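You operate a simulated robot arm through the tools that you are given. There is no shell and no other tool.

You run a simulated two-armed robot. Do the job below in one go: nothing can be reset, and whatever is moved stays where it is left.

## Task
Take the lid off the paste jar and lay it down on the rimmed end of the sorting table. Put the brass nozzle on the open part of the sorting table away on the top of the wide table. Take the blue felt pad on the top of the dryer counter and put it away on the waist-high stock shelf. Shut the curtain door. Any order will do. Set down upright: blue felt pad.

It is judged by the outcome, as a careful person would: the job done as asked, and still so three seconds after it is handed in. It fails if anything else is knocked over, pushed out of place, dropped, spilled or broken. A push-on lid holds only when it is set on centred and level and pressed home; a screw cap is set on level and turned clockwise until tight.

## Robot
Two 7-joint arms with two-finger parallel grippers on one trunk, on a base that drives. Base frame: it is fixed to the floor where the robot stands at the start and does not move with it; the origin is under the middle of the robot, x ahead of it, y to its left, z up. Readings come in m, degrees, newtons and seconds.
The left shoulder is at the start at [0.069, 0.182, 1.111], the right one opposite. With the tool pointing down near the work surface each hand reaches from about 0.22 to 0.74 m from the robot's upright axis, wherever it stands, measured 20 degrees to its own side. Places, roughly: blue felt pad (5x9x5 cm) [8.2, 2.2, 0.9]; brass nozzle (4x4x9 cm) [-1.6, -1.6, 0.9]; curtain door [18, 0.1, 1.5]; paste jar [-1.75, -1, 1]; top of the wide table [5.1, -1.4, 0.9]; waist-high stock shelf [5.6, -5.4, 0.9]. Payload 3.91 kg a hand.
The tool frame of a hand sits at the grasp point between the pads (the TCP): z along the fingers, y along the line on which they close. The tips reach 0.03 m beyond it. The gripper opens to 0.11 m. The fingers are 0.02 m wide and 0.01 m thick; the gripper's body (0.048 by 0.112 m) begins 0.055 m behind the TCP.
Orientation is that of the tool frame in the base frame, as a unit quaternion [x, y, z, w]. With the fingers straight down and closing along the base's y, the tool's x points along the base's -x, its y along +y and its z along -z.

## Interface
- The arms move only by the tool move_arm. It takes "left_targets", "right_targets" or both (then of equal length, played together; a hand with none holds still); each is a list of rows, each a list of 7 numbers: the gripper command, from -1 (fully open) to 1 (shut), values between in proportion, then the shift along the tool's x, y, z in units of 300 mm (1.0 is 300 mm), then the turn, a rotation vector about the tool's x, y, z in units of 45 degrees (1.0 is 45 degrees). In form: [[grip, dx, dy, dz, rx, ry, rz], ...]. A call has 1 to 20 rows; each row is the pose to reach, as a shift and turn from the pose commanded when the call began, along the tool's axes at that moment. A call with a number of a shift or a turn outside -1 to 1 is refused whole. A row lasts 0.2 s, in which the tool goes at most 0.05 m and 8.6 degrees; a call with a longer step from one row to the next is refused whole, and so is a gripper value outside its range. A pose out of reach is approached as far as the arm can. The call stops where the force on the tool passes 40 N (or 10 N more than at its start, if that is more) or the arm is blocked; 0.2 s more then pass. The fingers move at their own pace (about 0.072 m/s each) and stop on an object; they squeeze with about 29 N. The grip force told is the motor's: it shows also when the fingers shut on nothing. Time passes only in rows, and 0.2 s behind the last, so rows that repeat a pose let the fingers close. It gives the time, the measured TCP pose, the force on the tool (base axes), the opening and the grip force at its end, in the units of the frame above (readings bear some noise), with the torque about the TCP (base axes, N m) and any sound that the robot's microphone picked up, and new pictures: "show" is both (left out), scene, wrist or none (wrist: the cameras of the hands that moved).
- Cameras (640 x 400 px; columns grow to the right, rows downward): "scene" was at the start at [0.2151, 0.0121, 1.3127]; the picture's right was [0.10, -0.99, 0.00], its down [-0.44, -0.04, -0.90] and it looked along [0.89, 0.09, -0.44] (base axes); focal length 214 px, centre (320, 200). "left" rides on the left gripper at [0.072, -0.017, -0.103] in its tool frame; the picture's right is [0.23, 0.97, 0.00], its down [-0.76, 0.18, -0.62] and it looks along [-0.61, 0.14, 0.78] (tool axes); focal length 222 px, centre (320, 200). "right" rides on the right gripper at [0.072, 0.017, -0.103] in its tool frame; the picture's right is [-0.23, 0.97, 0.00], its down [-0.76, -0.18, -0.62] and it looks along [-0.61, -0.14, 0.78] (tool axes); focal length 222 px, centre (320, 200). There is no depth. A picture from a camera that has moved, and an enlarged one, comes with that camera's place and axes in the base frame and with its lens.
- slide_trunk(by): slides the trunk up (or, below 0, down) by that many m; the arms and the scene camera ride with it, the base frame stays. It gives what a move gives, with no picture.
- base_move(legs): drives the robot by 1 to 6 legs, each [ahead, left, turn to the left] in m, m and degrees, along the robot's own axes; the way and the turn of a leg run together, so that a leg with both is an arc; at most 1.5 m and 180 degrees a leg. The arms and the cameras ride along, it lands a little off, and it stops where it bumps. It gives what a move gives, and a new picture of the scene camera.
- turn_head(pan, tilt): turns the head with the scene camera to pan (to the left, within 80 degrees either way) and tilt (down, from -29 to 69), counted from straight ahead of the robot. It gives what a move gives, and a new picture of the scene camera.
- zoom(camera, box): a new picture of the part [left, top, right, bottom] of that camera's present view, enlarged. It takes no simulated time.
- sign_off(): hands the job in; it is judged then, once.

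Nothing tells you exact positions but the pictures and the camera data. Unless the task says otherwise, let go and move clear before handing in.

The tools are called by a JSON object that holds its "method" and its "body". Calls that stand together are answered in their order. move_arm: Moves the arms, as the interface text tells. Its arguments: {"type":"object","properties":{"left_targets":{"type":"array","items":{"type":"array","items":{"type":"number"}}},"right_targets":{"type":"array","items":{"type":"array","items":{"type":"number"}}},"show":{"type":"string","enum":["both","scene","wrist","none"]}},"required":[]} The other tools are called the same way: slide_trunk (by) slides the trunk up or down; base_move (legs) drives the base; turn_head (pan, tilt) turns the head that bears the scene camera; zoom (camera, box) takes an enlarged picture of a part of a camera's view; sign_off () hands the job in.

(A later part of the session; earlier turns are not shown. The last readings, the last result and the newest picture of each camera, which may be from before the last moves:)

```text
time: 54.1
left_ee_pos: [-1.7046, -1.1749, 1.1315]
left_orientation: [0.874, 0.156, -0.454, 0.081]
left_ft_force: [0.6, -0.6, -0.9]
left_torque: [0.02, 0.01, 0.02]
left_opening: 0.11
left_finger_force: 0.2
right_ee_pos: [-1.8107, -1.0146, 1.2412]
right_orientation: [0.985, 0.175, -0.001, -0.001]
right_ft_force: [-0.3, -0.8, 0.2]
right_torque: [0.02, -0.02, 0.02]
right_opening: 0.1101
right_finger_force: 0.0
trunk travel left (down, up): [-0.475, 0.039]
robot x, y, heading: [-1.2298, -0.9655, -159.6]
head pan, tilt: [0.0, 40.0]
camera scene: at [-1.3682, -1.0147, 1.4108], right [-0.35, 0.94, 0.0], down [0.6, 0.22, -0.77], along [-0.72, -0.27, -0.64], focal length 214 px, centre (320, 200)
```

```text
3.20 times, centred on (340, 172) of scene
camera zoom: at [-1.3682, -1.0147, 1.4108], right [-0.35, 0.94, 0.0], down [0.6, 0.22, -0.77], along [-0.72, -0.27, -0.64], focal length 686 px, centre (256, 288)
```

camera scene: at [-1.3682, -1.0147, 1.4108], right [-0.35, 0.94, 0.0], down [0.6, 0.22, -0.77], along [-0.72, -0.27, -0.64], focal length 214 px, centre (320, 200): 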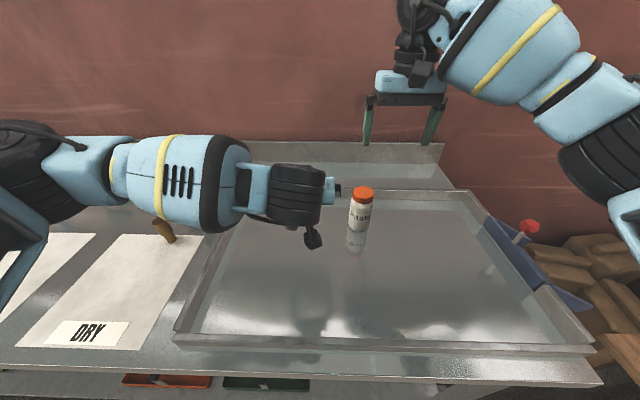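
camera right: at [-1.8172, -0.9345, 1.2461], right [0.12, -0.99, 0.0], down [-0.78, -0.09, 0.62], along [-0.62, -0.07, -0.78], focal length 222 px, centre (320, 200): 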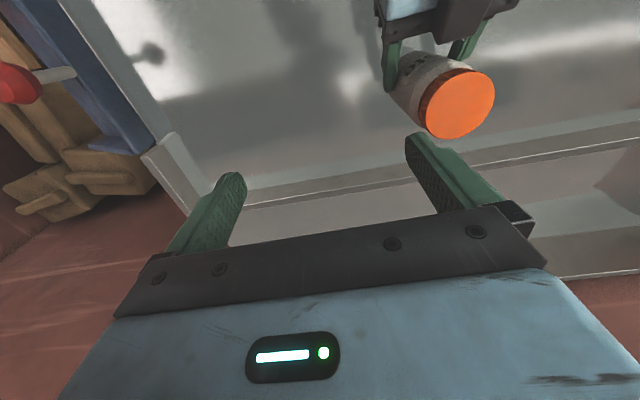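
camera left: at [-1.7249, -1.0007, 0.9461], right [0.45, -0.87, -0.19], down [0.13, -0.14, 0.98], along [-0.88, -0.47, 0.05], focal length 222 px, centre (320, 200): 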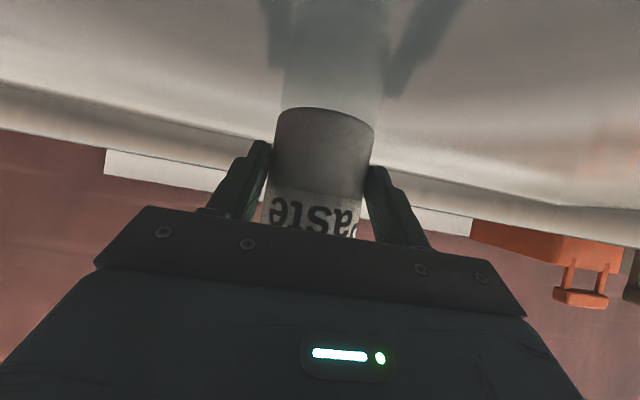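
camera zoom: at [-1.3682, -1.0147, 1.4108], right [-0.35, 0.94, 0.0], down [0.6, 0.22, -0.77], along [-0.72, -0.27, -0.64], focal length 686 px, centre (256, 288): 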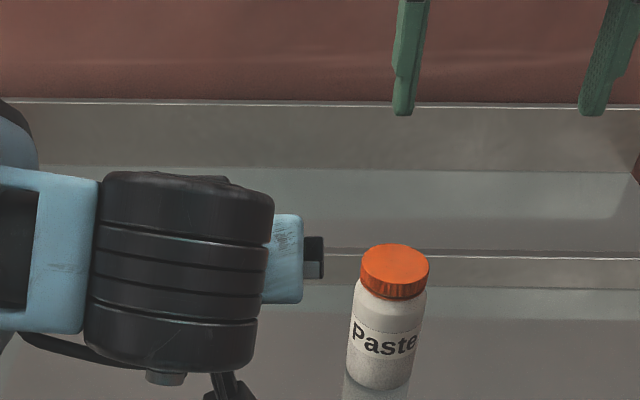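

Lid location confirmed at about (-1.852,-1.063). I bring the left hand back in front of the jar.

{"method": "move_arm", "body": {"left_targets": [[-1, 0.069, -0.104, 0.038, 0, 0, 0], [-1, 0.138, -0.209, 0.076, 0, 0, 0], [-1, 0.208, -0.313, 0.113, 0, 0, 0], [-1, 0.277, -0.418, 0.151, 0, 0, 0], [-1, 0.346, -0.522, 0.189, 0, 0, 0], [-1, 0.346, -0.522, 0.189, 0, 0, 0]], "show": "both"}}

```text
time: 55.5
left_ee_pos: [-1.7451, -1.0241, 1.0127]
left_orientation: [0.873, 0.157, -0.454, 0.081]
left_ft_force: [0.0, 0.0, 0.9]
left_torque: [0.01, 0.04, 0.0]
left_opening: 0.1099
left_finger_force: 0.1
right_ee_pos: [-1.8112, -1.016, 1.2415]
right_orientation: [0.984, 0.176, 0.0, 0.0]
right_ft_force: [1.2, 0.5, 0.3]
right_torque: [0.04, -0.03, -0.01]
right_opening: 0.1101
right_finger_force: 0.0
trunk travel left (down, up): [-0.475, 0.039]
robot x, y, heading: [-1.2295, -0.9652, -159.7]
head pan, tilt: [0.0, 40.0]
camera scene: at [-1.3679, -1.0155, 1.4108], right [-0.35, 0.94, 0.0], down [0.6, 0.22, -0.77], along [-0.72, -0.27, -0.64], focal length 214 px, centre (320, 200)
camera left: at [-1.6319, -0.9655, 1.0128], right [0.46, -0.87, -0.19], down [0.13, -0.14, 0.98], along [-0.88, -0.48, 0.05], focal length 222 px, centre (320, 200)
```

scene: 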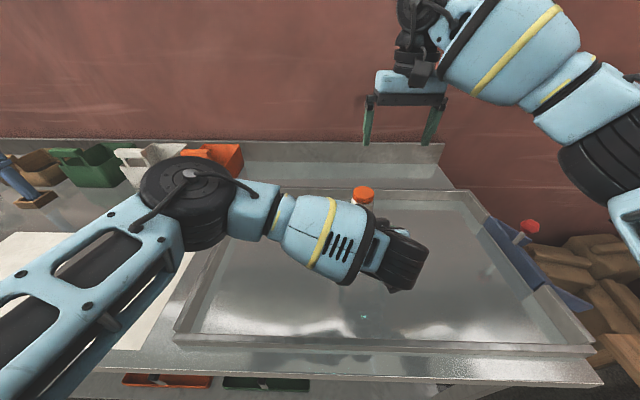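
left: 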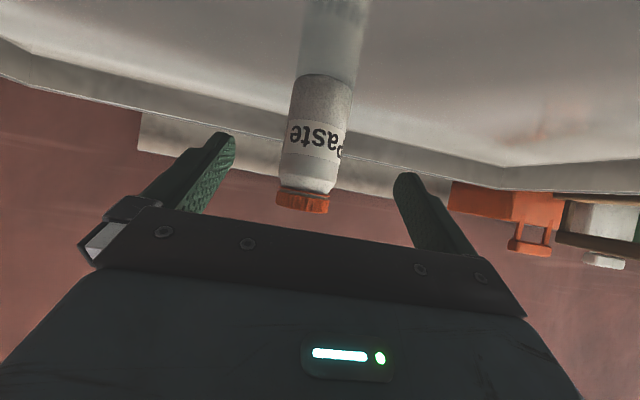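

Alignment is good apart from ~4 mm to the left; I advance with that correction and close on the jar body.

{"method": "move_arm", "body": {"left_targets": [[-1, 0, 0.012, 0.13, 0, 0, 0], [-1, 0, 0.012, 0.26, 0, 0, 0], [-1, 0, 0.012, 0.4, 0, 0, 0], [-1, 0, 0.012, 0.4, 0, 0, 0], [-0.2, 0, 0.012, 0.4, 0, 0, 0], [0.1, 0, 0.012, 0.4, 0, 0, 0], [0.4, 0, 0.012, 0.4, 0, 0, 0], [0.7, 0, 0.012, 0.4, 0, 0, 0], [1, 0, 0.012, 0.4, 0, 0, 0], [1, 0, 0.012, 0.4, 0, 0, 0]]}}

{"method": "zoom", "body": {"camera": "scene", "box": [300, 150, 440, 250]}}

```text
time: 57.8
left_ee_pos: [-1.8397, -1.0588, 0.9433]
left_orientation: [0.874, 0.156, -0.454, 0.081]
left_ft_force: [-0.5, 0.4, -0.1]
left_torque: [0.03, 0.11, 0.03]
left_opening: 0.0639
left_finger_force: 29.2
right_ee_pos: [-1.8103, -1.0159, 1.2396]
right_orientation: [0.984, 0.176, 0.0, 0.0]
right_ft_force: [0.0, 0.3, -0.6]
right_torque: [0.04, 0.0, 0.0]
right_opening: 0.1102
right_finger_force: 0.0
trunk travel left (down, up): [-0.475, 0.039]
robot x, y, heading: [-1.2308, -0.972, -159.7]
head pan, tilt: [0.0, 40.0]
camera scene: at [-1.3684, -1.0148, 1.4108], right [-0.35, 0.94, 0.0], down [0.6, 0.22, -0.77], along [-0.72, -0.27, -0.64], focal length 214 px, centre (320, 200)
camera left: at [-1.7282, -0.9997, 0.9446], right [0.46, -0.87, -0.19], down [0.13, -0.14, 0.98], along [-0.88, -0.48, 0.05], focal length 222 px, centre (320, 200)
```

scene: 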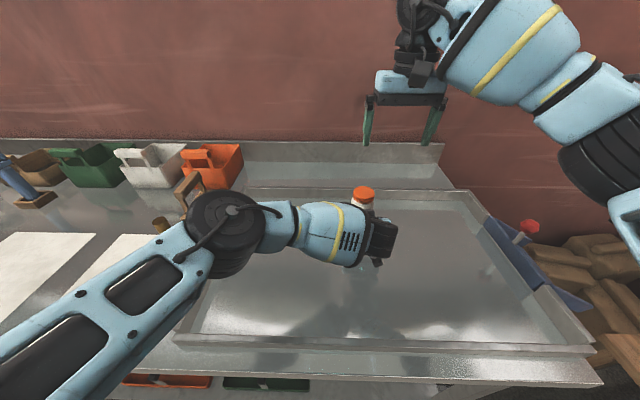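
left: 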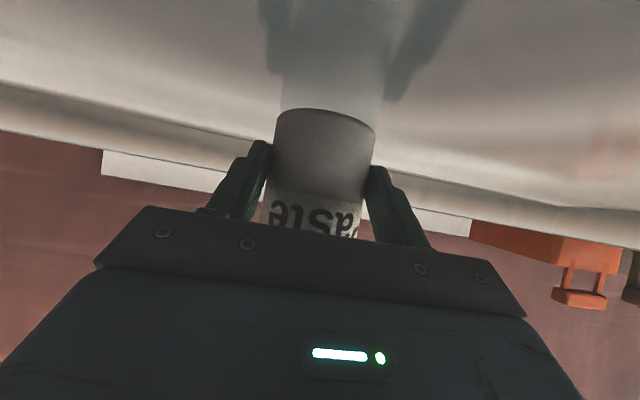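

```text
4.00 times, centred on (370, 200) of scene
camera zoom: at [-1.3684, -1.0148, 1.4108], right [-0.35, 0.94, 0.0], down [0.6, 0.22, -0.77], along [-0.72, -0.27, -0.64], focal length 858 px, centre (120, 200)
```

zoom: 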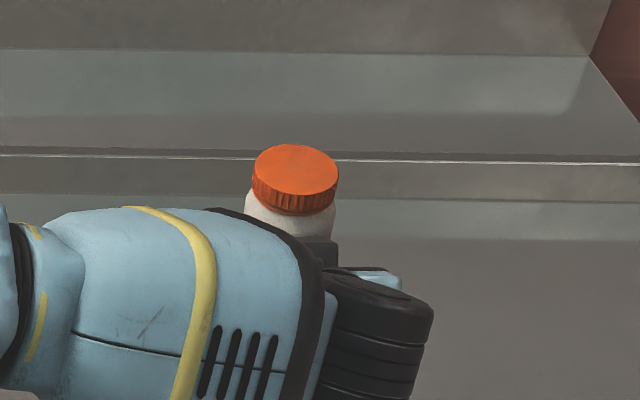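

The jar is held again. Now I bring the right hand above the cap.

{"method": "move_arm", "body": {"right_targets": [[-1, -0.1, 0.05, 0, 0, 0, 0], [-1, -0.193, 0.097, 0, 0, 0, 0], [-1, -0.193, 0.097, 0.15, 0, 0, 0], [-1, -0.193, 0.097, 0.3, 0, 0, 0], [-1, -0.193, 0.097, 0.4, 0, 0, 0], [-1, -0.193, 0.097, 0.4, 0, 0, 0]]}}

{"method": "zoom", "body": {"camera": "scene", "box": [300, 110, 440, 250]}}

```text
time: 59.1
left_ee_pos: [-1.8415, -1.057, 0.9423]
left_orientation: [0.874, 0.157, -0.454, 0.081]
left_ft_force: [-0.3, 0.9, -1.0]
left_torque: [0.1, 0.04, 0.0]
left_opening: 0.064
left_finger_force: 29.0
right_ee_pos: [-1.8544, -1.0613, 1.1177]
right_orientation: [0.984, 0.176, 0.0, 0.0]
right_ft_force: [0.5, 0.1, -0.7]
right_torque: [0.0, -0.01, -0.01]
right_opening: 0.1099
right_finger_force: 0.0
trunk travel left (down, up): [-0.475, 0.039]
robot x, y, heading: [-1.2283, -0.9664, -159.8]
head pan, tilt: [0.0, 40.0]
camera scene: at [-1.3684, -1.0148, 1.4108], right [-0.35, 0.94, 0.0], down [0.6, 0.22, -0.77], along [-0.72, -0.27, -0.64], focal length 214 px, centre (320, 200)
camera right: at [-1.7808, -1.0511, 1.2227], right [0.12, -0.99, 0.0], down [-0.78, -0.1, 0.62], along [-0.62, -0.08, -0.78], focal length 222 px, centre (320, 200)
```

scene: 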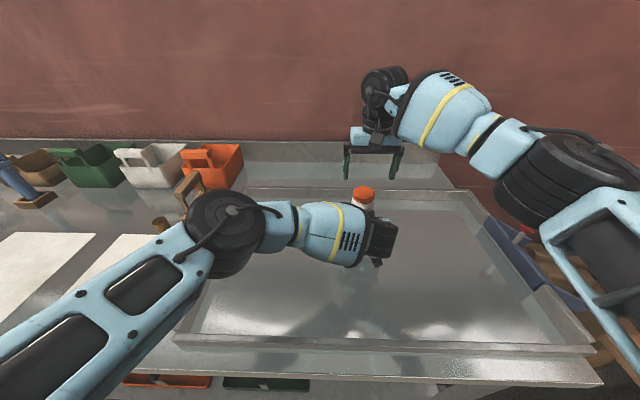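
right: 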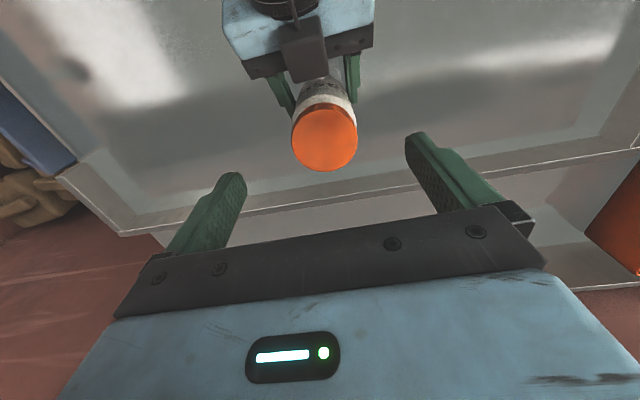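

```text
2.86 times, centred on (370, 180) of scene
camera zoom: at [-1.3684, -1.0148, 1.4108], right [-0.35, 0.94, 0.0], down [0.6, 0.22, -0.77], along [-0.72, -0.27, -0.64], focal length 613 px, centre (177, 257)
```

zoom: 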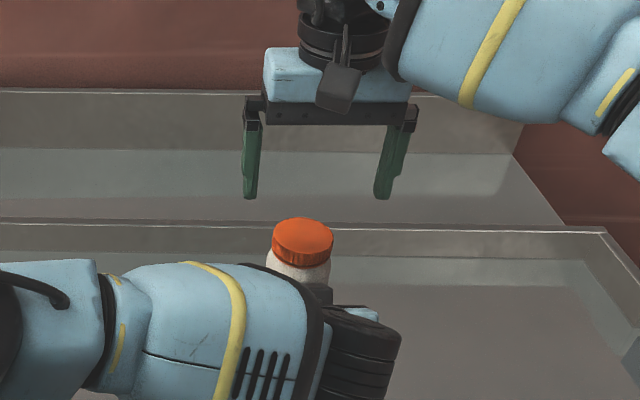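

Both cameras agree on the cap at (-1.856,-1.064). I descend so the fingertips just span the cap, then close.

{"method": "move_arm", "body": {"right_targets": [[-1, -0.006, 0.009, 0.05, 0, 0, 0], [-1, -0.006, 0.009, 0.13, 0, 0, 0], [-1, -0.006, 0.009, 0.215, 0, 0, 0], [-1, -0.006, 0.009, 0.215, 0, 0, 0], [-0.2, -0.006, 0.009, 0.215, 0, 0, 0], [0.1, -0.006, 0.009, 0.215, 0, 0, 0], [0.4, -0.006, 0.009, 0.215, 0, 0, 0], [0.7, -0.006, 0.009, 0.215, 0, 0, 0], [1, -0.006, 0.009, 0.215, 0, 0, 0], [1, -0.006, 0.009, 0.215, 0, 0, 0]]}}

{"method": "zoom", "body": {"camera": "scene", "box": [300, 110, 440, 250]}}

```text
time: 61.4
left_ee_pos: [-1.8408, -1.06, 0.9438]
left_orientation: [0.873, 0.158, -0.455, 0.083]
left_ft_force: [7.9, -14.6, -0.1]
left_torque: [0.58, 0.14, 0.45]
left_opening: 0.0641
left_finger_force: 29.0
right_ee_pos: [-1.8551, -1.0665, 1.0576]
right_orientation: [0.985, 0.175, 0.0, 0.0]
right_ft_force: [-6.0, 13.8, 1.0]
right_torque: [0.88, 0.39, -0.18]
right_opening: 0.0565
right_finger_force: 29.4
trunk travel left (down, up): [-0.475, 0.039]
robot x, y, heading: [-1.231, -0.9681, -160.0]
head pan, tilt: [0.0, 40.0]
camera scene: at [-1.3681, -1.0148, 1.4108], right [-0.35, 0.94, 0.0], down [0.6, 0.22, -0.77], along [-0.72, -0.27, -0.64], focal length 214 px, centre (320, 200)
camera right: at [-1.7814, -1.0567, 1.1617], right [0.12, -0.99, 0.0], down [-0.78, -0.1, 0.62], along [-0.62, -0.07, -0.78], focal length 222 px, centre (320, 200)
```

scene: 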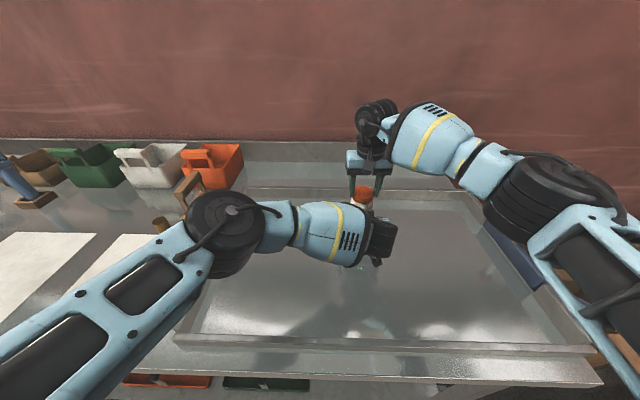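
right: 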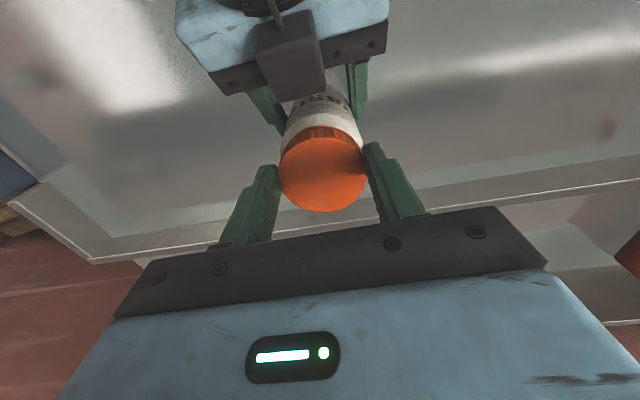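

```text
2.86 times, centred on (370, 180) of scene
camera zoom: at [-1.3681, -1.0148, 1.4108], right [-0.35, 0.94, 0.0], down [0.6, 0.22, -0.77], along [-0.72, -0.27, -0.64], focal length 613 px, centre (177, 257)
```

zoom: 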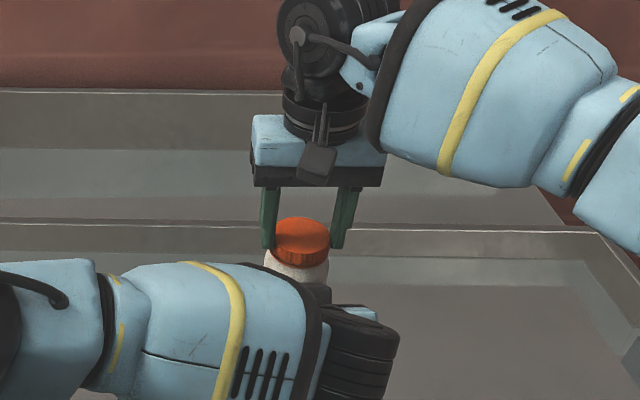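

The cap is gripped (5.65 cm). I relieve the small lateral force and turn the cap counter-clockwise by 45°.

{"method": "move_arm", "body": {"right_targets": [[1, 0, -0.008, 0, 0, 0, 0], [1, 0, -0.008, 0, 0, 0, -0.17], [1, 0, -0.008, 0, 0, 0, -0.34], [1, 0, -0.008, 0, 0, 0, -0.51], [1, 0, -0.008, 0, 0, 0, -0.68], [1, 0, -0.008, 0, 0, 0, -0.85], [1, 0, -0.008, 0, 0, 0, -1.0], [1, 0, -0.008, 0, 0, 0, -1.0]]}}

{"method": "zoom", "body": {"camera": "scene", "box": [300, 110, 440, 250]}}

```text
time: 63.1
left_ee_pos: [-1.8412, -1.0596, 0.944]
left_orientation: [0.873, 0.157, -0.454, 0.082]
left_ft_force: [4.8, -19.7, -1.7]
left_torque: [0.93, 0.0, 0.44]
left_opening: 0.0639
left_finger_force: 29.3
right_ee_pos: [-1.8561, -1.066, 1.0574]
right_orientation: [0.904, 0.429, -0.001, 0.0]
right_ft_force: [-4.6, 19.8, 11.9]
right_torque: [1.02, 0.4, -0.13]
right_opening: 0.0564
right_finger_force: 29.0
right hand out of reach, approached as far as the arm can: row 6, 7, 8
trunk travel left (down, up): [-0.475, 0.039]
robot x, y, heading: [-1.2311, -0.9663, -159.6]
head pan, tilt: [0.0, 40.0]
camera scene: at [-1.3677, -1.0146, 1.4109], right [-0.35, 0.94, 0.0], down [0.6, 0.22, -0.77], along [-0.72, -0.27, -0.64], focal length 214 px, centre (320, 200)
camera right: at [-1.7978, -1.0177, 1.1616], right [0.61, -0.79, 0.0], down [-0.62, -0.48, 0.62], along [-0.5, -0.38, -0.78], focal length 222 px, centre (320, 200)
```

scene: 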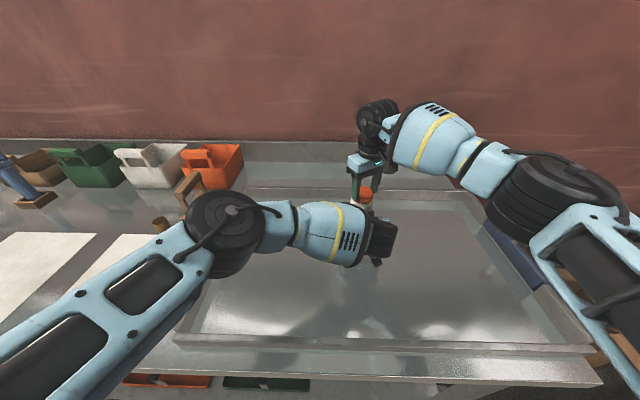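
right: 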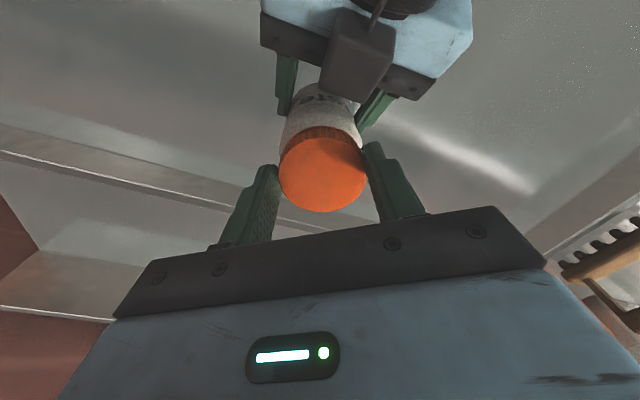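

```text
2.86 times, centred on (370, 180) of scene
camera zoom: at [-1.3677, -1.0146, 1.4109], right [-0.35, 0.94, 0.0], down [0.6, 0.22, -0.77], along [-0.72, -0.27, -0.64], focal length 613 px, centre (177, 257)
```

zoom: 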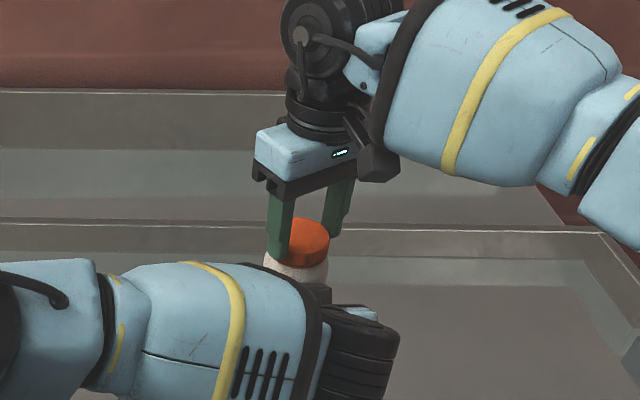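

The wrist reached its limit after about 31° of turn. I open the right hand and rewind it clockwise for a bigger counter-clockwise stroke.

{"method": "move_arm", "body": {"right_targets": [[0, 0, 0, 0, 0, 0, 0], [-1, 0, 0, 0, 0, 0, 0], [-1, 0, 0, 0, 0, 0, 0], [-1, 0, 0, 0, 0, 0, 0.18], [-1, 0, 0, 0, 0, 0, 0.36], [-1, 0, 0, 0, 0, 0, 0.54], [-1, 0, 0, 0, 0, 0, 0.72], [-1, 0, 0, 0, 0, 0, 0.9], [-1, 0, 0, 0, 0, 0, 1.0], [-1, 0, 0, 0, 0, 0, 1.0]]}}

{"method": "zoom", "body": {"camera": "scene", "box": [300, 110, 440, 250]}}

```text
time: 65.3
left_ee_pos: [-1.8412, -1.0587, 0.9437]
left_orientation: [0.874, 0.157, -0.453, 0.082]
left_ft_force: [-0.4, 0.8, 0.1]
left_torque: [-0.02, -0.06, -0.01]
left_opening: 0.0634
left_finger_force: 28.8
right_ee_pos: [-1.8565, -1.0633, 1.0551]
right_orientation: [0.999, 0.05, 0.001, -0.001]
right_ft_force: [-0.2, -0.2, -0.3]
right_torque: [0.01, 0.0, 0.02]
right_opening: 0.1099
right_finger_force: 0.0
trunk travel left (down, up): [-0.475, 0.039]
robot x, y, heading: [-1.2306, -0.9662, -159.6]
head pan, tilt: [0.0, 40.0]
camera scene: at [-1.3682, -1.0146, 1.4108], right [-0.35, 0.94, 0.0], down [0.6, 0.22, -0.77], along [-0.72, -0.27, -0.64], focal length 214 px, centre (320, 200)
camera right: at [-1.7835, -1.0724, 1.1603], right [-0.13, -0.99, 0.0], down [-0.78, 0.1, 0.62], along [-0.62, 0.08, -0.78], focal length 222 px, centre (320, 200)
```

scene: 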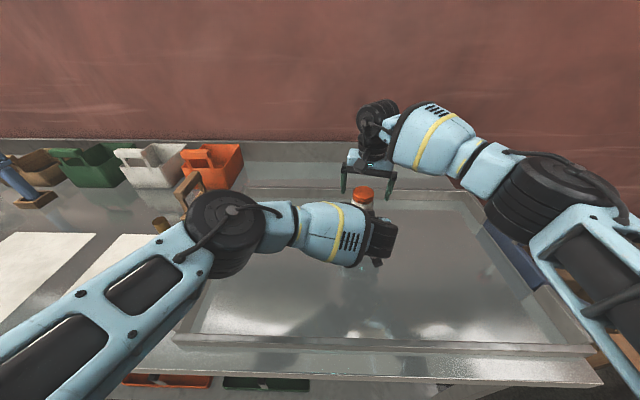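
right: 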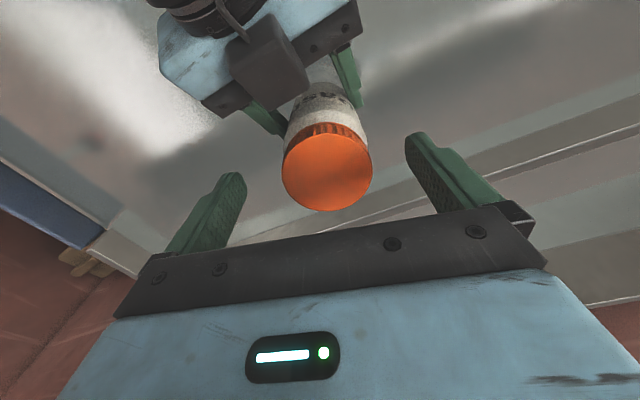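

```text
2.86 times, centred on (370, 180) of scene
camera zoom: at [-1.3682, -1.0146, 1.4108], right [-0.35, 0.94, 0.0], down [0.6, 0.22, -0.77], along [-0.72, -0.27, -0.64], focal length 613 px, centre (177, 257)
```

zoom: 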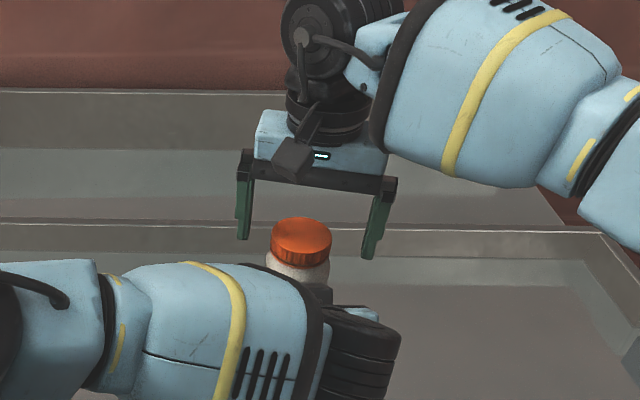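

The cap sits about 4 mm further left than the hand's centre. I continue rewinding clockwise with a shift to centre on it.

{"method": "move_arm", "body": {"right_targets": [[-1, 0, 0.012, 0, 0, 0, 0.18], [-1, 0, 0.012, 0, 0, 0, 0.36], [-1, 0, 0.012, 0, 0, 0, 0.54], [-1, 0, 0.012, 0, 0, 0, 0.72], [-1, 0, 0.012, 0, 0, 0, 0.9], [-1, 0, 0.012, 0, 0, 0, 1.0], [-1, 0, 0.012, 0, 0, 0, 1.0]]}}

{"method": "zoom", "body": {"camera": "scene", "box": [300, 110, 440, 250]}}

```text
time: 67.0
left_ee_pos: [-1.841, -1.0586, 0.9424]
left_orientation: [0.873, 0.157, -0.454, 0.081]
left_ft_force: [0.4, -0.6, -1.0]
left_torque: [0.0, -0.12, 0.06]
left_opening: 0.0639
left_finger_force: 29.5
right_ee_pos: [-1.856, -1.0671, 1.0549]
right_orientation: [0.942, -0.336, 0.0, -0.001]
right_ft_force: [0.0, 0.2, 0.0]
right_torque: [0.0, -0.05, -0.01]
right_opening: 0.1101
right_finger_force: 0.1
trunk travel left (down, up): [-0.475, 0.039]
robot x, y, heading: [-1.2334, -0.9663, -159.5]
head pan, tilt: [0.0, 40.0]
camera scene: at [-1.3683, -1.0148, 1.4108], right [-0.35, 0.94, 0.0], down [0.6, 0.22, -0.77], along [-0.72, -0.27, -0.64], focal length 214 px, centre (320, 200)
camera right: at [-1.8116, -1.125, 1.1602], right [-0.79, -0.61, 0.0], down [-0.48, 0.62, 0.62], along [-0.38, 0.49, -0.78], focal length 222 px, centre (320, 200)
```

scene: 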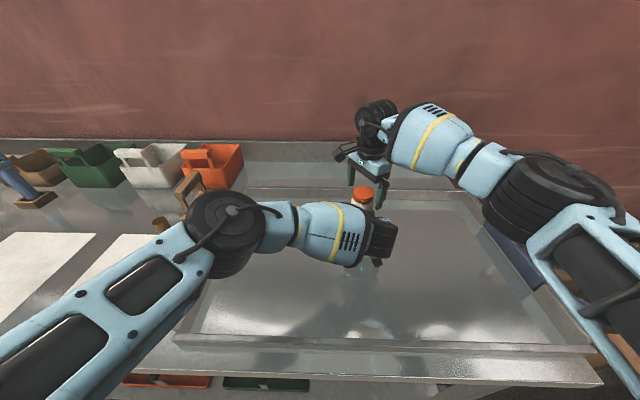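
right: 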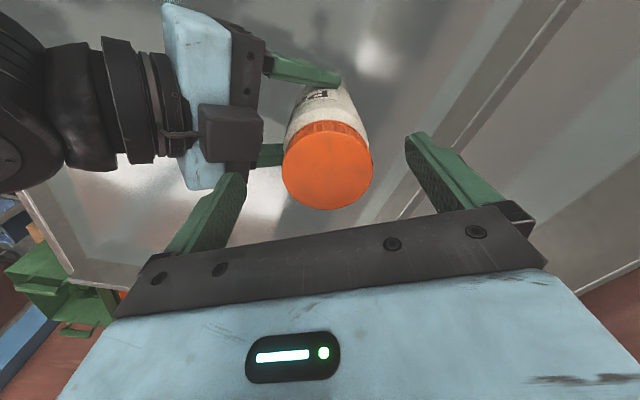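

```text
2.86 times, centred on (370, 180) of scene
camera zoom: at [-1.3683, -1.0148, 1.4108], right [-0.35, 0.94, 0.0], down [0.6, 0.22, -0.77], along [-0.72, -0.27, -0.64], focal length 613 px, centre (177, 257)
```

zoom: 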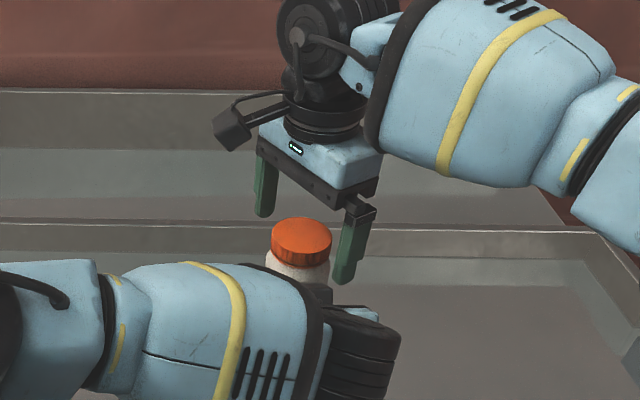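

I now have about 90° of stroke available. I centre on the cap, grip again and turn counter-clockwise.

{"method": "move_arm", "body": {"right_targets": [[-1, 0, 0.013, 0.01, 0, 0, 0], [-0.2, 0, 0.013, 0.01, 0, 0, 0], [0.1, 0, 0.013, 0.01, 0, 0, 0], [0.4, 0, 0.013, 0.01, 0, 0, 0], [0.7, 0, 0.013, 0.01, 0, 0, 0], [1, 0, 0.013, 0.01, 0, 0, 0], [1, 0, 0.013, 0.01, 0, 0, 0], [1, 0, 0.013, 0.01, 0, 0, -0.17], [1, 0, 0.013, 0.01, 0, 0, -0.34], [1, 0, 0.013, 0.01, 0, 0, -0.51], [1, 0, 0.013, 0.01, 0, 0, -0.68], [1, 0, 0.013, 0.01, 0, 0, -0.85], [1, 0, 0.013, 0.01, 0, 0, -1.0], [1, 0, 0.013, 0.01, 0, 0, -1.0]]}}

```text
time: 70.0
left_ee_pos: [-1.8407, -1.0611, 0.9427]
left_orientation: [0.873, 0.157, -0.454, 0.082]
left_ft_force: [-7.4, -15.9, -2.8]
left_torque: [0.79, -0.42, 0.25]
left_opening: 0.0637
left_finger_force: 29.2
right_ee_pos: [-1.8587, -1.0697, 1.0533]
right_orientation: [0.999, 0.051, 0.0, -0.002]
right_ft_force: [7.7, 15.6, 5.7]
right_torque: [0.87, -0.56, -0.05]
right_opening: 0.0572
right_finger_force: 28.9
trunk travel left (down, up): [-0.475, 0.039]
robot x, y, heading: [-1.2306, -0.9678, -159.7]
head pan, tilt: [0.0, 40.0]
camera scene: at [-1.3685, -1.0149, 1.4108], right [-0.35, 0.94, 0.0], down [0.6, 0.22, -0.77], along [-0.72, -0.27, -0.64], focal length 214 px, centre (320, 200)
camera right: at [-1.7857, -1.0783, 1.1576], right [-0.13, -0.99, 0.0], down [-0.78, 0.1, 0.62], along [-0.62, 0.08, -0.78], focal length 222 px, centre (320, 200)
```

scene: 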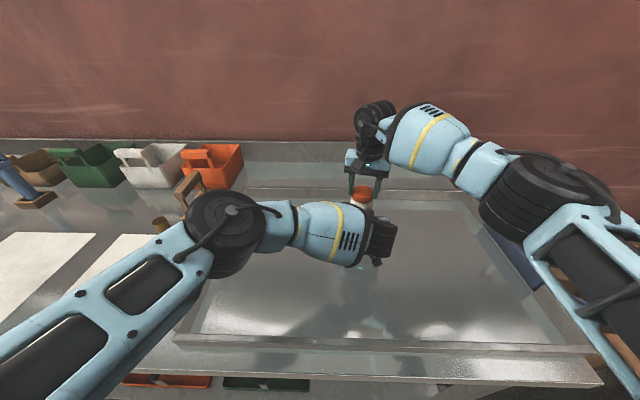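
right: 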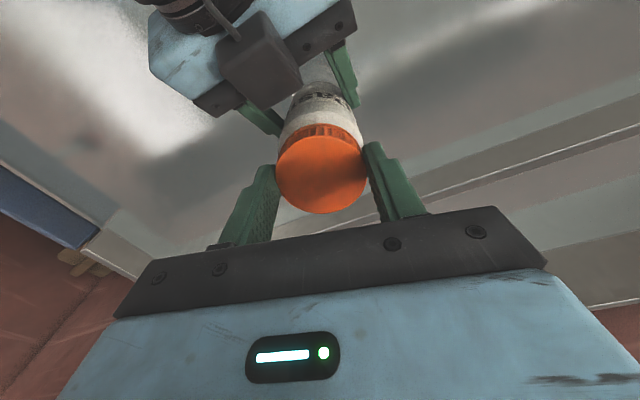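

The turn is proceeding with moderate forces. I continue counter-clockwise toward the wrist limit.

{"method": "move_arm", "body": {"right_targets": [[1, 0, 0, -0.003, 0, 0, -0.17], [1, 0, 0, -0.004, 0, 0, -0.34], [1, 0, 0, -0.005, 0, 0, -0.51], [1, 0, 0, -0.006, 0, 0, -0.68], [1, 0, 0, -0.007, 0, 0, -0.85], [1, 0, 0, -0.008, 0, 0, -0.95], [1, 0, 0, -0.008, 0, 0, -0.95]]}}

{"method": "zoom", "body": {"camera": "scene", "box": [300, 110, 440, 250]}}

```text
time: 71.5
left_ee_pos: [-1.8399, -1.0603, 0.9427]
left_orientation: [0.873, 0.157, -0.454, 0.082]
left_ft_force: [7.0, -20.0, 1.3]
left_torque: [0.73, 0.5, 0.48]
left_opening: 0.0642
left_finger_force: 29.2
right_ee_pos: [-1.8596, -1.0703, 1.0566]
right_orientation: [0.912, 0.411, 0.0, -0.001]
right_ft_force: [-8.1, 18.2, -2.0]
right_torque: [1.22, 0.36, -0.08]
right_opening: 0.0571
right_finger_force: 28.7
trunk travel left (down, up): [-0.475, 0.039]
robot x, y, heading: [-1.229, -0.9628, -159.7]
head pan, tilt: [0.0, 40.0]
camera scene: at [-1.3682, -1.0149, 1.4109], right [-0.35, 0.94, 0.0], down [0.6, 0.22, -0.77], along [-0.72, -0.27, -0.64], focal length 214 px, centre (320, 200)
camera right: at [-1.7987, -1.0259, 1.1603], right [0.58, -0.81, 0.0], down [-0.64, -0.45, 0.62], along [-0.51, -0.36, -0.78], focal length 222 px, centre (320, 200)
```

scene: 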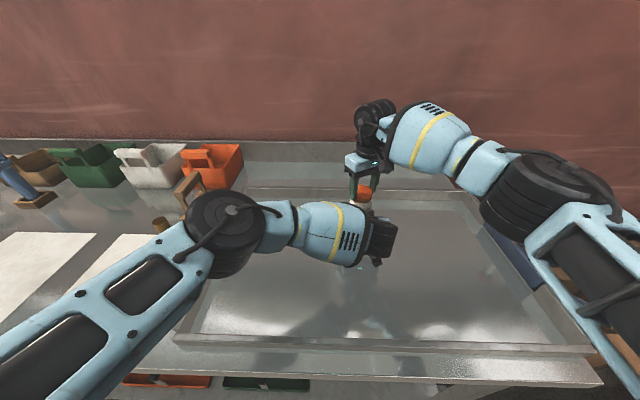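
right: 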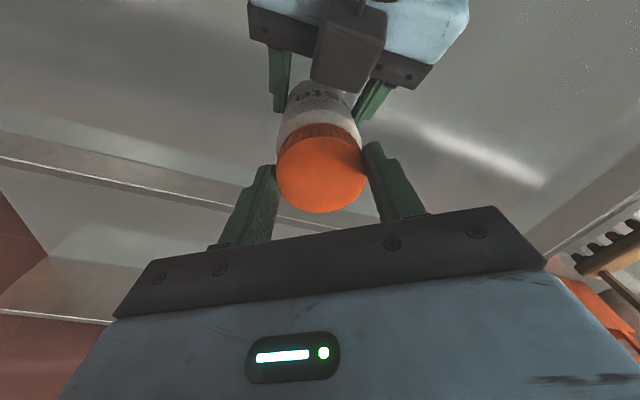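

```text
2.86 times, centred on (370, 180) of scene
camera zoom: at [-1.3682, -1.0149, 1.4109], right [-0.35, 0.94, 0.0], down [0.6, 0.22, -0.77], along [-0.72, -0.27, -0.64], focal length 613 px, centre (177, 257)
```

zoom: 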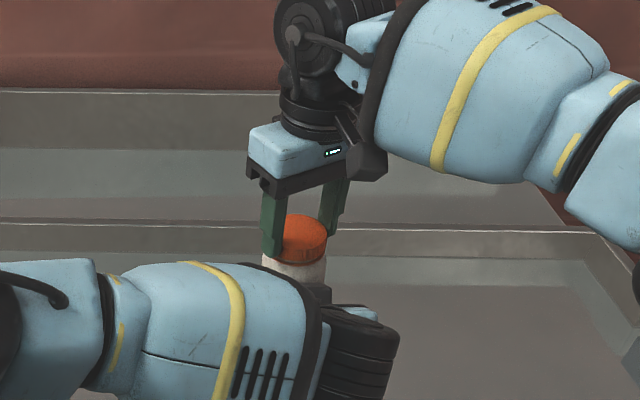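

The label has stayed put while the cap turned with little torque, so it is unscrewing (about 120° so far). I test with a gentle lift.

{"method": "move_arm", "body": {"right_targets": [[1, 0, 0, -0.01, 0, 0, 0], [1, 0, 0, -0.02, 0, 0, 0], [1, 0, 0, -0.02, 0, 0, 0]]}}

{"method": "zoom", "body": {"camera": "scene", "box": [340, 160, 400, 220]}}

```text
time: 72.3
left_ee_pos: [-1.8421, -1.0587, 0.944]
left_orientation: [0.872, 0.156, -0.456, 0.082]
left_ft_force: [5.1, -13.7, 16.0]
left_torque: [0.54, 0.73, 0.32]
left_opening: 0.0651
left_finger_force: 28.9
right_ee_pos: [-1.8588, -1.0709, 1.0594]
right_orientation: [0.911, 0.412, 0.001, 0.0]
right_ft_force: [-6.2, 13.4, -19.8]
right_torque: [0.81, 0.15, -0.05]
right_opening: 0.0566
right_finger_force: 29.2
trunk travel left (down, up): [-0.475, 0.039]
robot x, y, heading: [-1.2296, -0.9664, -159.9]
head pan, tilt: [0.0, 40.0]
camera scene: at [-1.3686, -1.0148, 1.4107], right [-0.35, 0.94, 0.0], down [0.6, 0.22, -0.77], along [-0.72, -0.27, -0.64], focal length 214 px, centre (320, 200)
camera right: at [-1.7987, -1.0265, 1.164], right [0.58, -0.81, 0.0], down [-0.64, -0.45, 0.62], along [-0.51, -0.36, -0.78], focal length 222 px, centre (320, 200)
```

scene: 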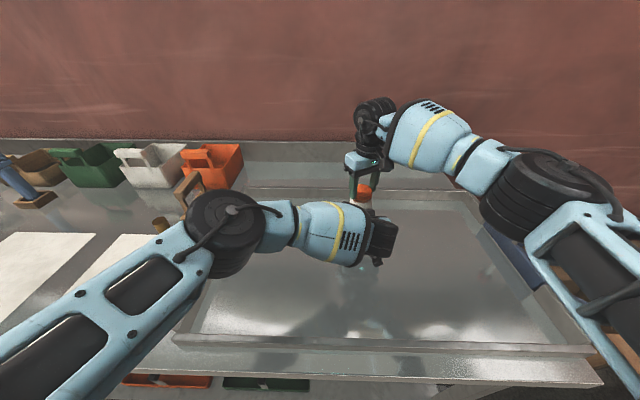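
right: 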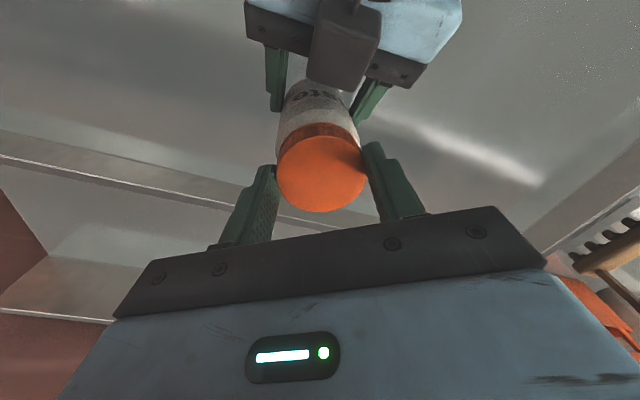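

```text
6.67 times, centred on (370, 190) of scene
camera zoom: at [-1.3686, -1.0148, 1.4107], right [-0.35, 0.94, 0.0], down [0.6, 0.22, -0.77], along [-0.72, -0.27, -0.64], focal length 1430 px, centre (-13, 267)
```

zoom: 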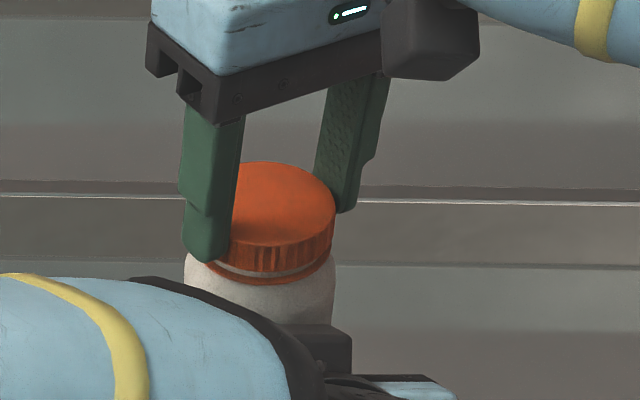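

The cap is loosening (a gap shows under its skirt) but the threads still hold. I release the lift, reopen, rewind and turn again.

{"method": "move_arm", "body": {"right_targets": [[1, 0, 0, 0.017, 0, 0, 0], [0, 0, 0, 0.017, 0, 0, 0], [-1, 0, 0, 0.017, 0, 0, 0], [-1, 0, 0, 0.017, 0, 0, 0], [-1, 0, 0, 0.017, 0, 0, 0.18], [-1, 0, 0, 0.017, 0, 0, 0.36], [-1, 0, 0, 0.017, 0, 0, 0.54], [-1, 0, 0, 0.017, 0, 0, 0.72], [-1, 0, 0, 0.017, 0, 0, 0.9], [-1, 0, 0, 0.017, 0, 0, 1.0], [-1, 0, 0, 0.017, 0, 0, 1.0]], "show": "wrist"}}

{"method": "move_arm", "body": {"right_targets": [[-1, 0, 0, 0, 0, 0, 0.18], [-1, 0, 0, 0, 0, 0, 0.36], [-1, 0, 0, 0, 0, 0, 0.54], [-1, 0, 0, 0, 0, 0, 0.72], [-1, 0, 0, 0, 0, 0, 0.9], [-1, 0, 0, 0, 0, 0, 1.0], [-1, 0, 0, 0, 0, 0, 1.0]]}}

{"method": "zoom", "body": {"camera": "scene", "box": [340, 160, 400, 220]}}

```text
time: 74.8
left_ee_pos: [-1.8413, -1.0579, 0.9422]
left_orientation: [0.873, 0.157, -0.454, 0.081]
left_ft_force: [0.1, -0.1, -3.8]
left_torque: [0.02, -0.09, 0.02]
left_opening: 0.0633
left_finger_force: 29.1
right_ee_pos: [-1.8588, -1.0694, 1.057]
right_orientation: [1.0, 0.031, 0.001, 0.0]
right_ft_force: [-0.3, -0.1, 0.5]
right_torque: [0.0, 0.01, 0.02]
right_opening: 0.11
right_finger_force: 0.1
trunk travel left (down, up): [-0.475, 0.039]
robot x, y, heading: [-1.2313, -0.9636, -159.7]
head pan, tilt: [0.0, 40.0]
camera right: at [-1.7854, -1.081, 1.1608], right [-0.17, -0.99, 0.0], down [-0.77, 0.13, 0.62], along [-0.61, 0.1, -0.78], focal length 222 px, centre (320, 200)
```

right: 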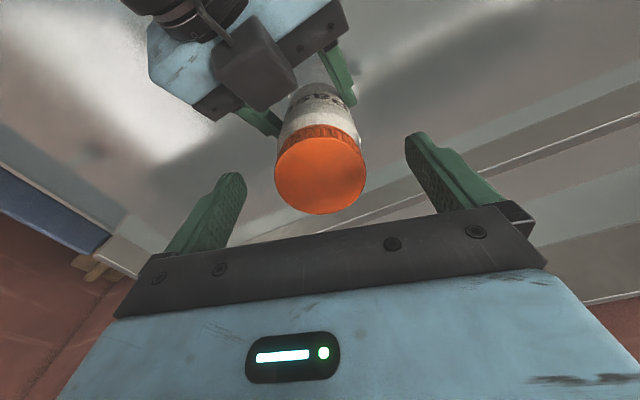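

```text
time: 76.3
left_ee_pos: [-1.8411, -1.0578, 0.9428]
left_orientation: [0.874, 0.157, -0.453, 0.082]
left_ft_force: [0.5, -0.5, -3.8]
left_torque: [0.04, -0.11, -0.01]
left_opening: 0.0634
left_finger_force: 28.9
right_ee_pos: [-1.8585, -1.0702, 1.0578]
right_orientation: [0.935, -0.355, 0.001, 0.0]
right_ft_force: [-0.1, -0.1, -0.5]
right_torque: [0.0, 0.01, -0.01]
right_opening: 0.1099
right_finger_force: 0.1
trunk travel left (down, up): [-0.475, 0.039]
robot x, y, heading: [-1.2336, -0.9639, -159.7]
head pan, tilt: [0.0, 40.0]
camera scene: at [-1.3686, -1.0148, 1.4108], right [-0.35, 0.94, 0.0], down [0.6, 0.22, -0.77], along [-0.72, -0.27, -0.64], focal length 214 px, centre (320, 200)
camera right: at [-1.8166, -1.1299, 1.1615], right [-0.82, -0.58, 0.0], down [-0.45, 0.64, 0.62], along [-0.36, 0.51, -0.78], focal length 222 px, centre (320, 200)
```

scene: 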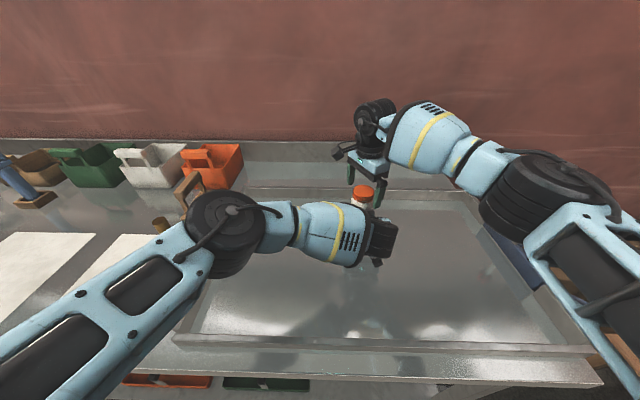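
right: 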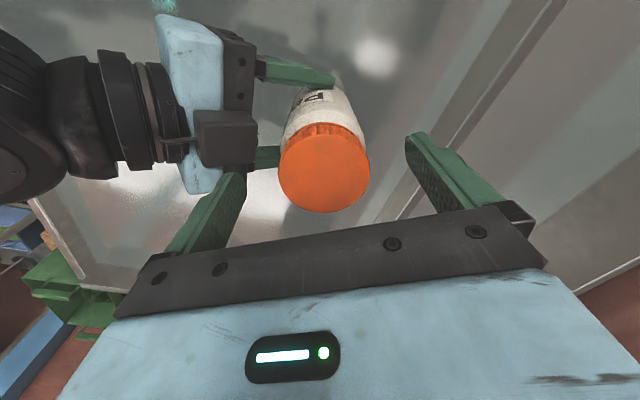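

```text
6.67 times, centred on (370, 190) of scene
camera zoom: at [-1.3686, -1.0148, 1.4108], right [-0.35, 0.94, 0.0], down [0.6, 0.22, -0.77], along [-0.72, -0.27, -0.64], focal length 1430 px, centre (-13, 267)
```

zoom: 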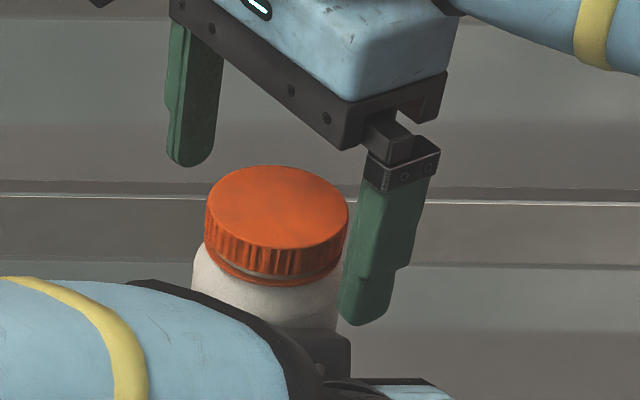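

The cap is well centred between the right fingers. I grip lower by a few millimetres and turn counter-clockwise another 90°.

{"method": "move_arm", "body": {"right_targets": [[-1, 0, 0, 0.012, 0, 0, 0], [-0.2, 0, 0, 0.012, 0, 0, 0], [0.1, 0, 0, 0.012, 0, 0, 0], [0.4, 0, 0, 0.012, 0, 0, 0], [0.7, 0, 0, 0.012, 0, 0, 0], [1, 0, 0, 0.012, 0, 0, 0], [1, 0, 0, 0.012, 0, 0, 0], [1, 0, 0, 0.011, 0, 0, -0.17], [1, 0, 0, 0.01, 0, 0, -0.34], [1, 0, 0, 0.009, 0, 0, -0.51], [1, 0, 0, 0.008, 0, 0, -0.68], [1, 0, 0, 0.007, 0, 0, -0.85], [1, 0, 0, 0.006, 0, 0, -1.0]], "show": "wrist"}}

{"method": "move_arm", "body": {"right_targets": [[1, 0, 0, -0.001, 0, 0, -0.17], [1, 0, 0, -0.002, 0, 0, -0.34], [1, 0, 0, -0.003, 0, 0, -0.51], [1, 0, 0, -0.004, 0, 0, -0.68], [1, 0, 0, -0.005, 0, 0, -0.85], [1, 0, 0, -0.006, 0, 0, -0.95], [1, 0, 0, -0.006, 0, 0, -0.95]]}}

{"method": "zoom", "body": {"camera": "scene", "box": [340, 160, 400, 220]}}

```text
time: 79.2
left_ee_pos: [-1.8413, -1.0601, 0.9445]
left_orientation: [0.873, 0.158, -0.455, 0.083]
left_ft_force: [-2.5, -13.5, -3.8]
left_torque: [1.09, -0.19, 0.31]
left_opening: 0.064
left_finger_force: 28.9
right_ee_pos: [-1.8604, -1.0696, 1.0542]
right_orientation: [1.0, 0.031, 0.002, -0.002]
right_ft_force: [2.5, 12.9, -1.4]
right_torque: [0.39, -0.2, -0.08]
right_opening: 0.0575
right_finger_force: 29.3
trunk travel left (down, up): [-0.475, 0.039]
robot x, y, heading: [-1.2291, -0.9683, -159.7]
head pan, tilt: [0.0, 40.0]
camera right: at [-1.7864, -1.0814, 1.1591], right [-0.17, -0.99, 0.0], down [-0.77, 0.13, 0.62], along [-0.61, 0.1, -0.78], focal length 222 px, centre (320, 200)
```

right: 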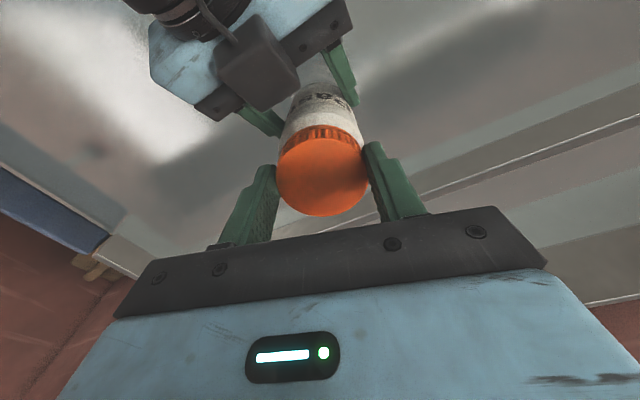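

```text
time: 80.8
left_ee_pos: [-1.843, -1.0596, 0.9438]
left_orientation: [0.874, 0.157, -0.453, 0.081]
left_ft_force: [3.6, -18.2, 1.9]
left_torque: [0.94, 0.23, 0.47]
left_opening: 0.0645
left_finger_force: 29.0
right_ee_pos: [-1.8601, -1.0699, 1.0576]
right_orientation: [0.919, 0.394, 0.0, -0.001]
right_ft_force: [-3.4, 18.8, -5.1]
right_torque: [1.19, 0.21, -0.05]
right_opening: 0.0566
right_finger_force: 29.1
trunk travel left (down, up): [-0.475, 0.039]
robot x, y, heading: [-1.2323, -0.9673, -159.6]
head pan, tilt: [0.0, 40.0]
camera scene: at [-1.3686, -1.0148, 1.4108], right [-0.35, 0.94, 0.0], down [0.6, 0.22, -0.77], along [-0.72, -0.27, -0.64], focal length 214 px, centre (320, 200)
camera right: at [-1.7977, -1.0279, 1.1615], right [0.55, -0.84, 0.0], down [-0.65, -0.43, 0.62], along [-0.52, -0.34, -0.78], focal length 222 px, centre (320, 200)
```

scene: 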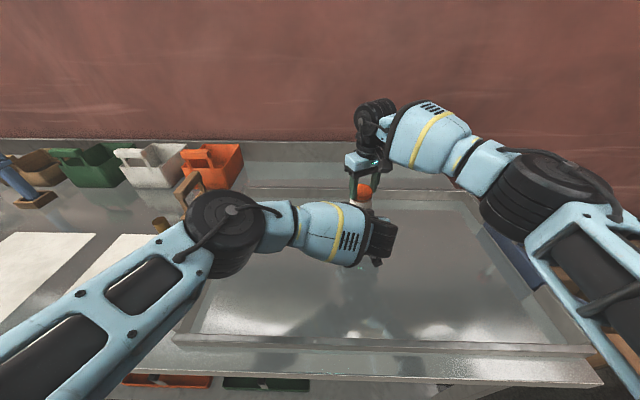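
right: 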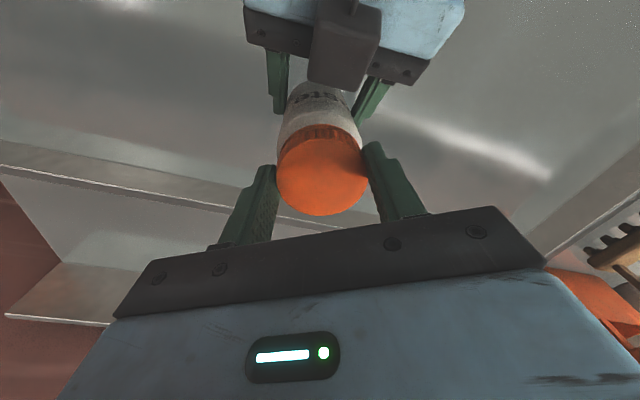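

```text
6.67 times, centred on (370, 190) of scene
camera zoom: at [-1.3686, -1.0148, 1.4108], right [-0.35, 0.94, 0.0], down [0.6, 0.22, -0.77], along [-0.72, -0.27, -0.64], focal length 1430 px, centre (-13, 267)
```

zoom: 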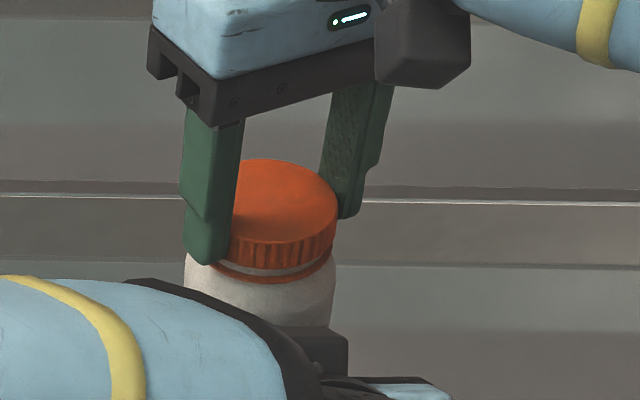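

The gap under the cap has grown after about 210° of turning. I test the lift again gently.

{"method": "move_arm", "body": {"right_targets": [[1, 0, 0, -0.008, 0, 0, 0], [1, 0, 0, -0.016, 0, 0, 0], [1, 0, 0, -0.016, 0, 0, 0]], "show": "none"}}

{"method": "zoom", "body": {"camera": "scene", "box": [340, 160, 400, 220]}}

```text
time: 81.5
left_ee_pos: [-1.8408, -1.058, 0.9445]
left_orientation: [0.873, 0.156, -0.456, 0.081]
left_ft_force: [4.8, -12.8, 14.8]
left_torque: [0.55, 0.72, 0.34]
left_opening: 0.0649
left_finger_force: 29.0
right_ee_pos: [-1.8594, -1.0703, 1.0608]
right_orientation: [0.92, 0.393, 0.001, 0.0]
right_ft_force: [-5.8, 13.3, -17.5]
right_torque: [0.77, 0.17, -0.09]
right_opening: 0.0565
right_finger_force: 29.1
trunk travel left (down, up): [-0.475, 0.039]
robot x, y, heading: [-1.2317, -0.9695, -159.7]
head pan, tilt: [0.0, 40.0]
```

```text
6.67 times, centred on (370, 190) of scene
camera zoom: at [-1.3686, -1.0148, 1.4108], right [-0.35, 0.94, 0.0], down [0.6, 0.22, -0.77], along [-0.72, -0.27, -0.64], focal length 1430 px, centre (-13, 267)
```

zoom: 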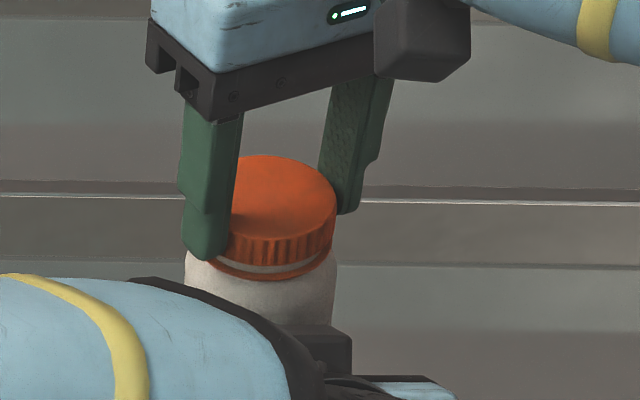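

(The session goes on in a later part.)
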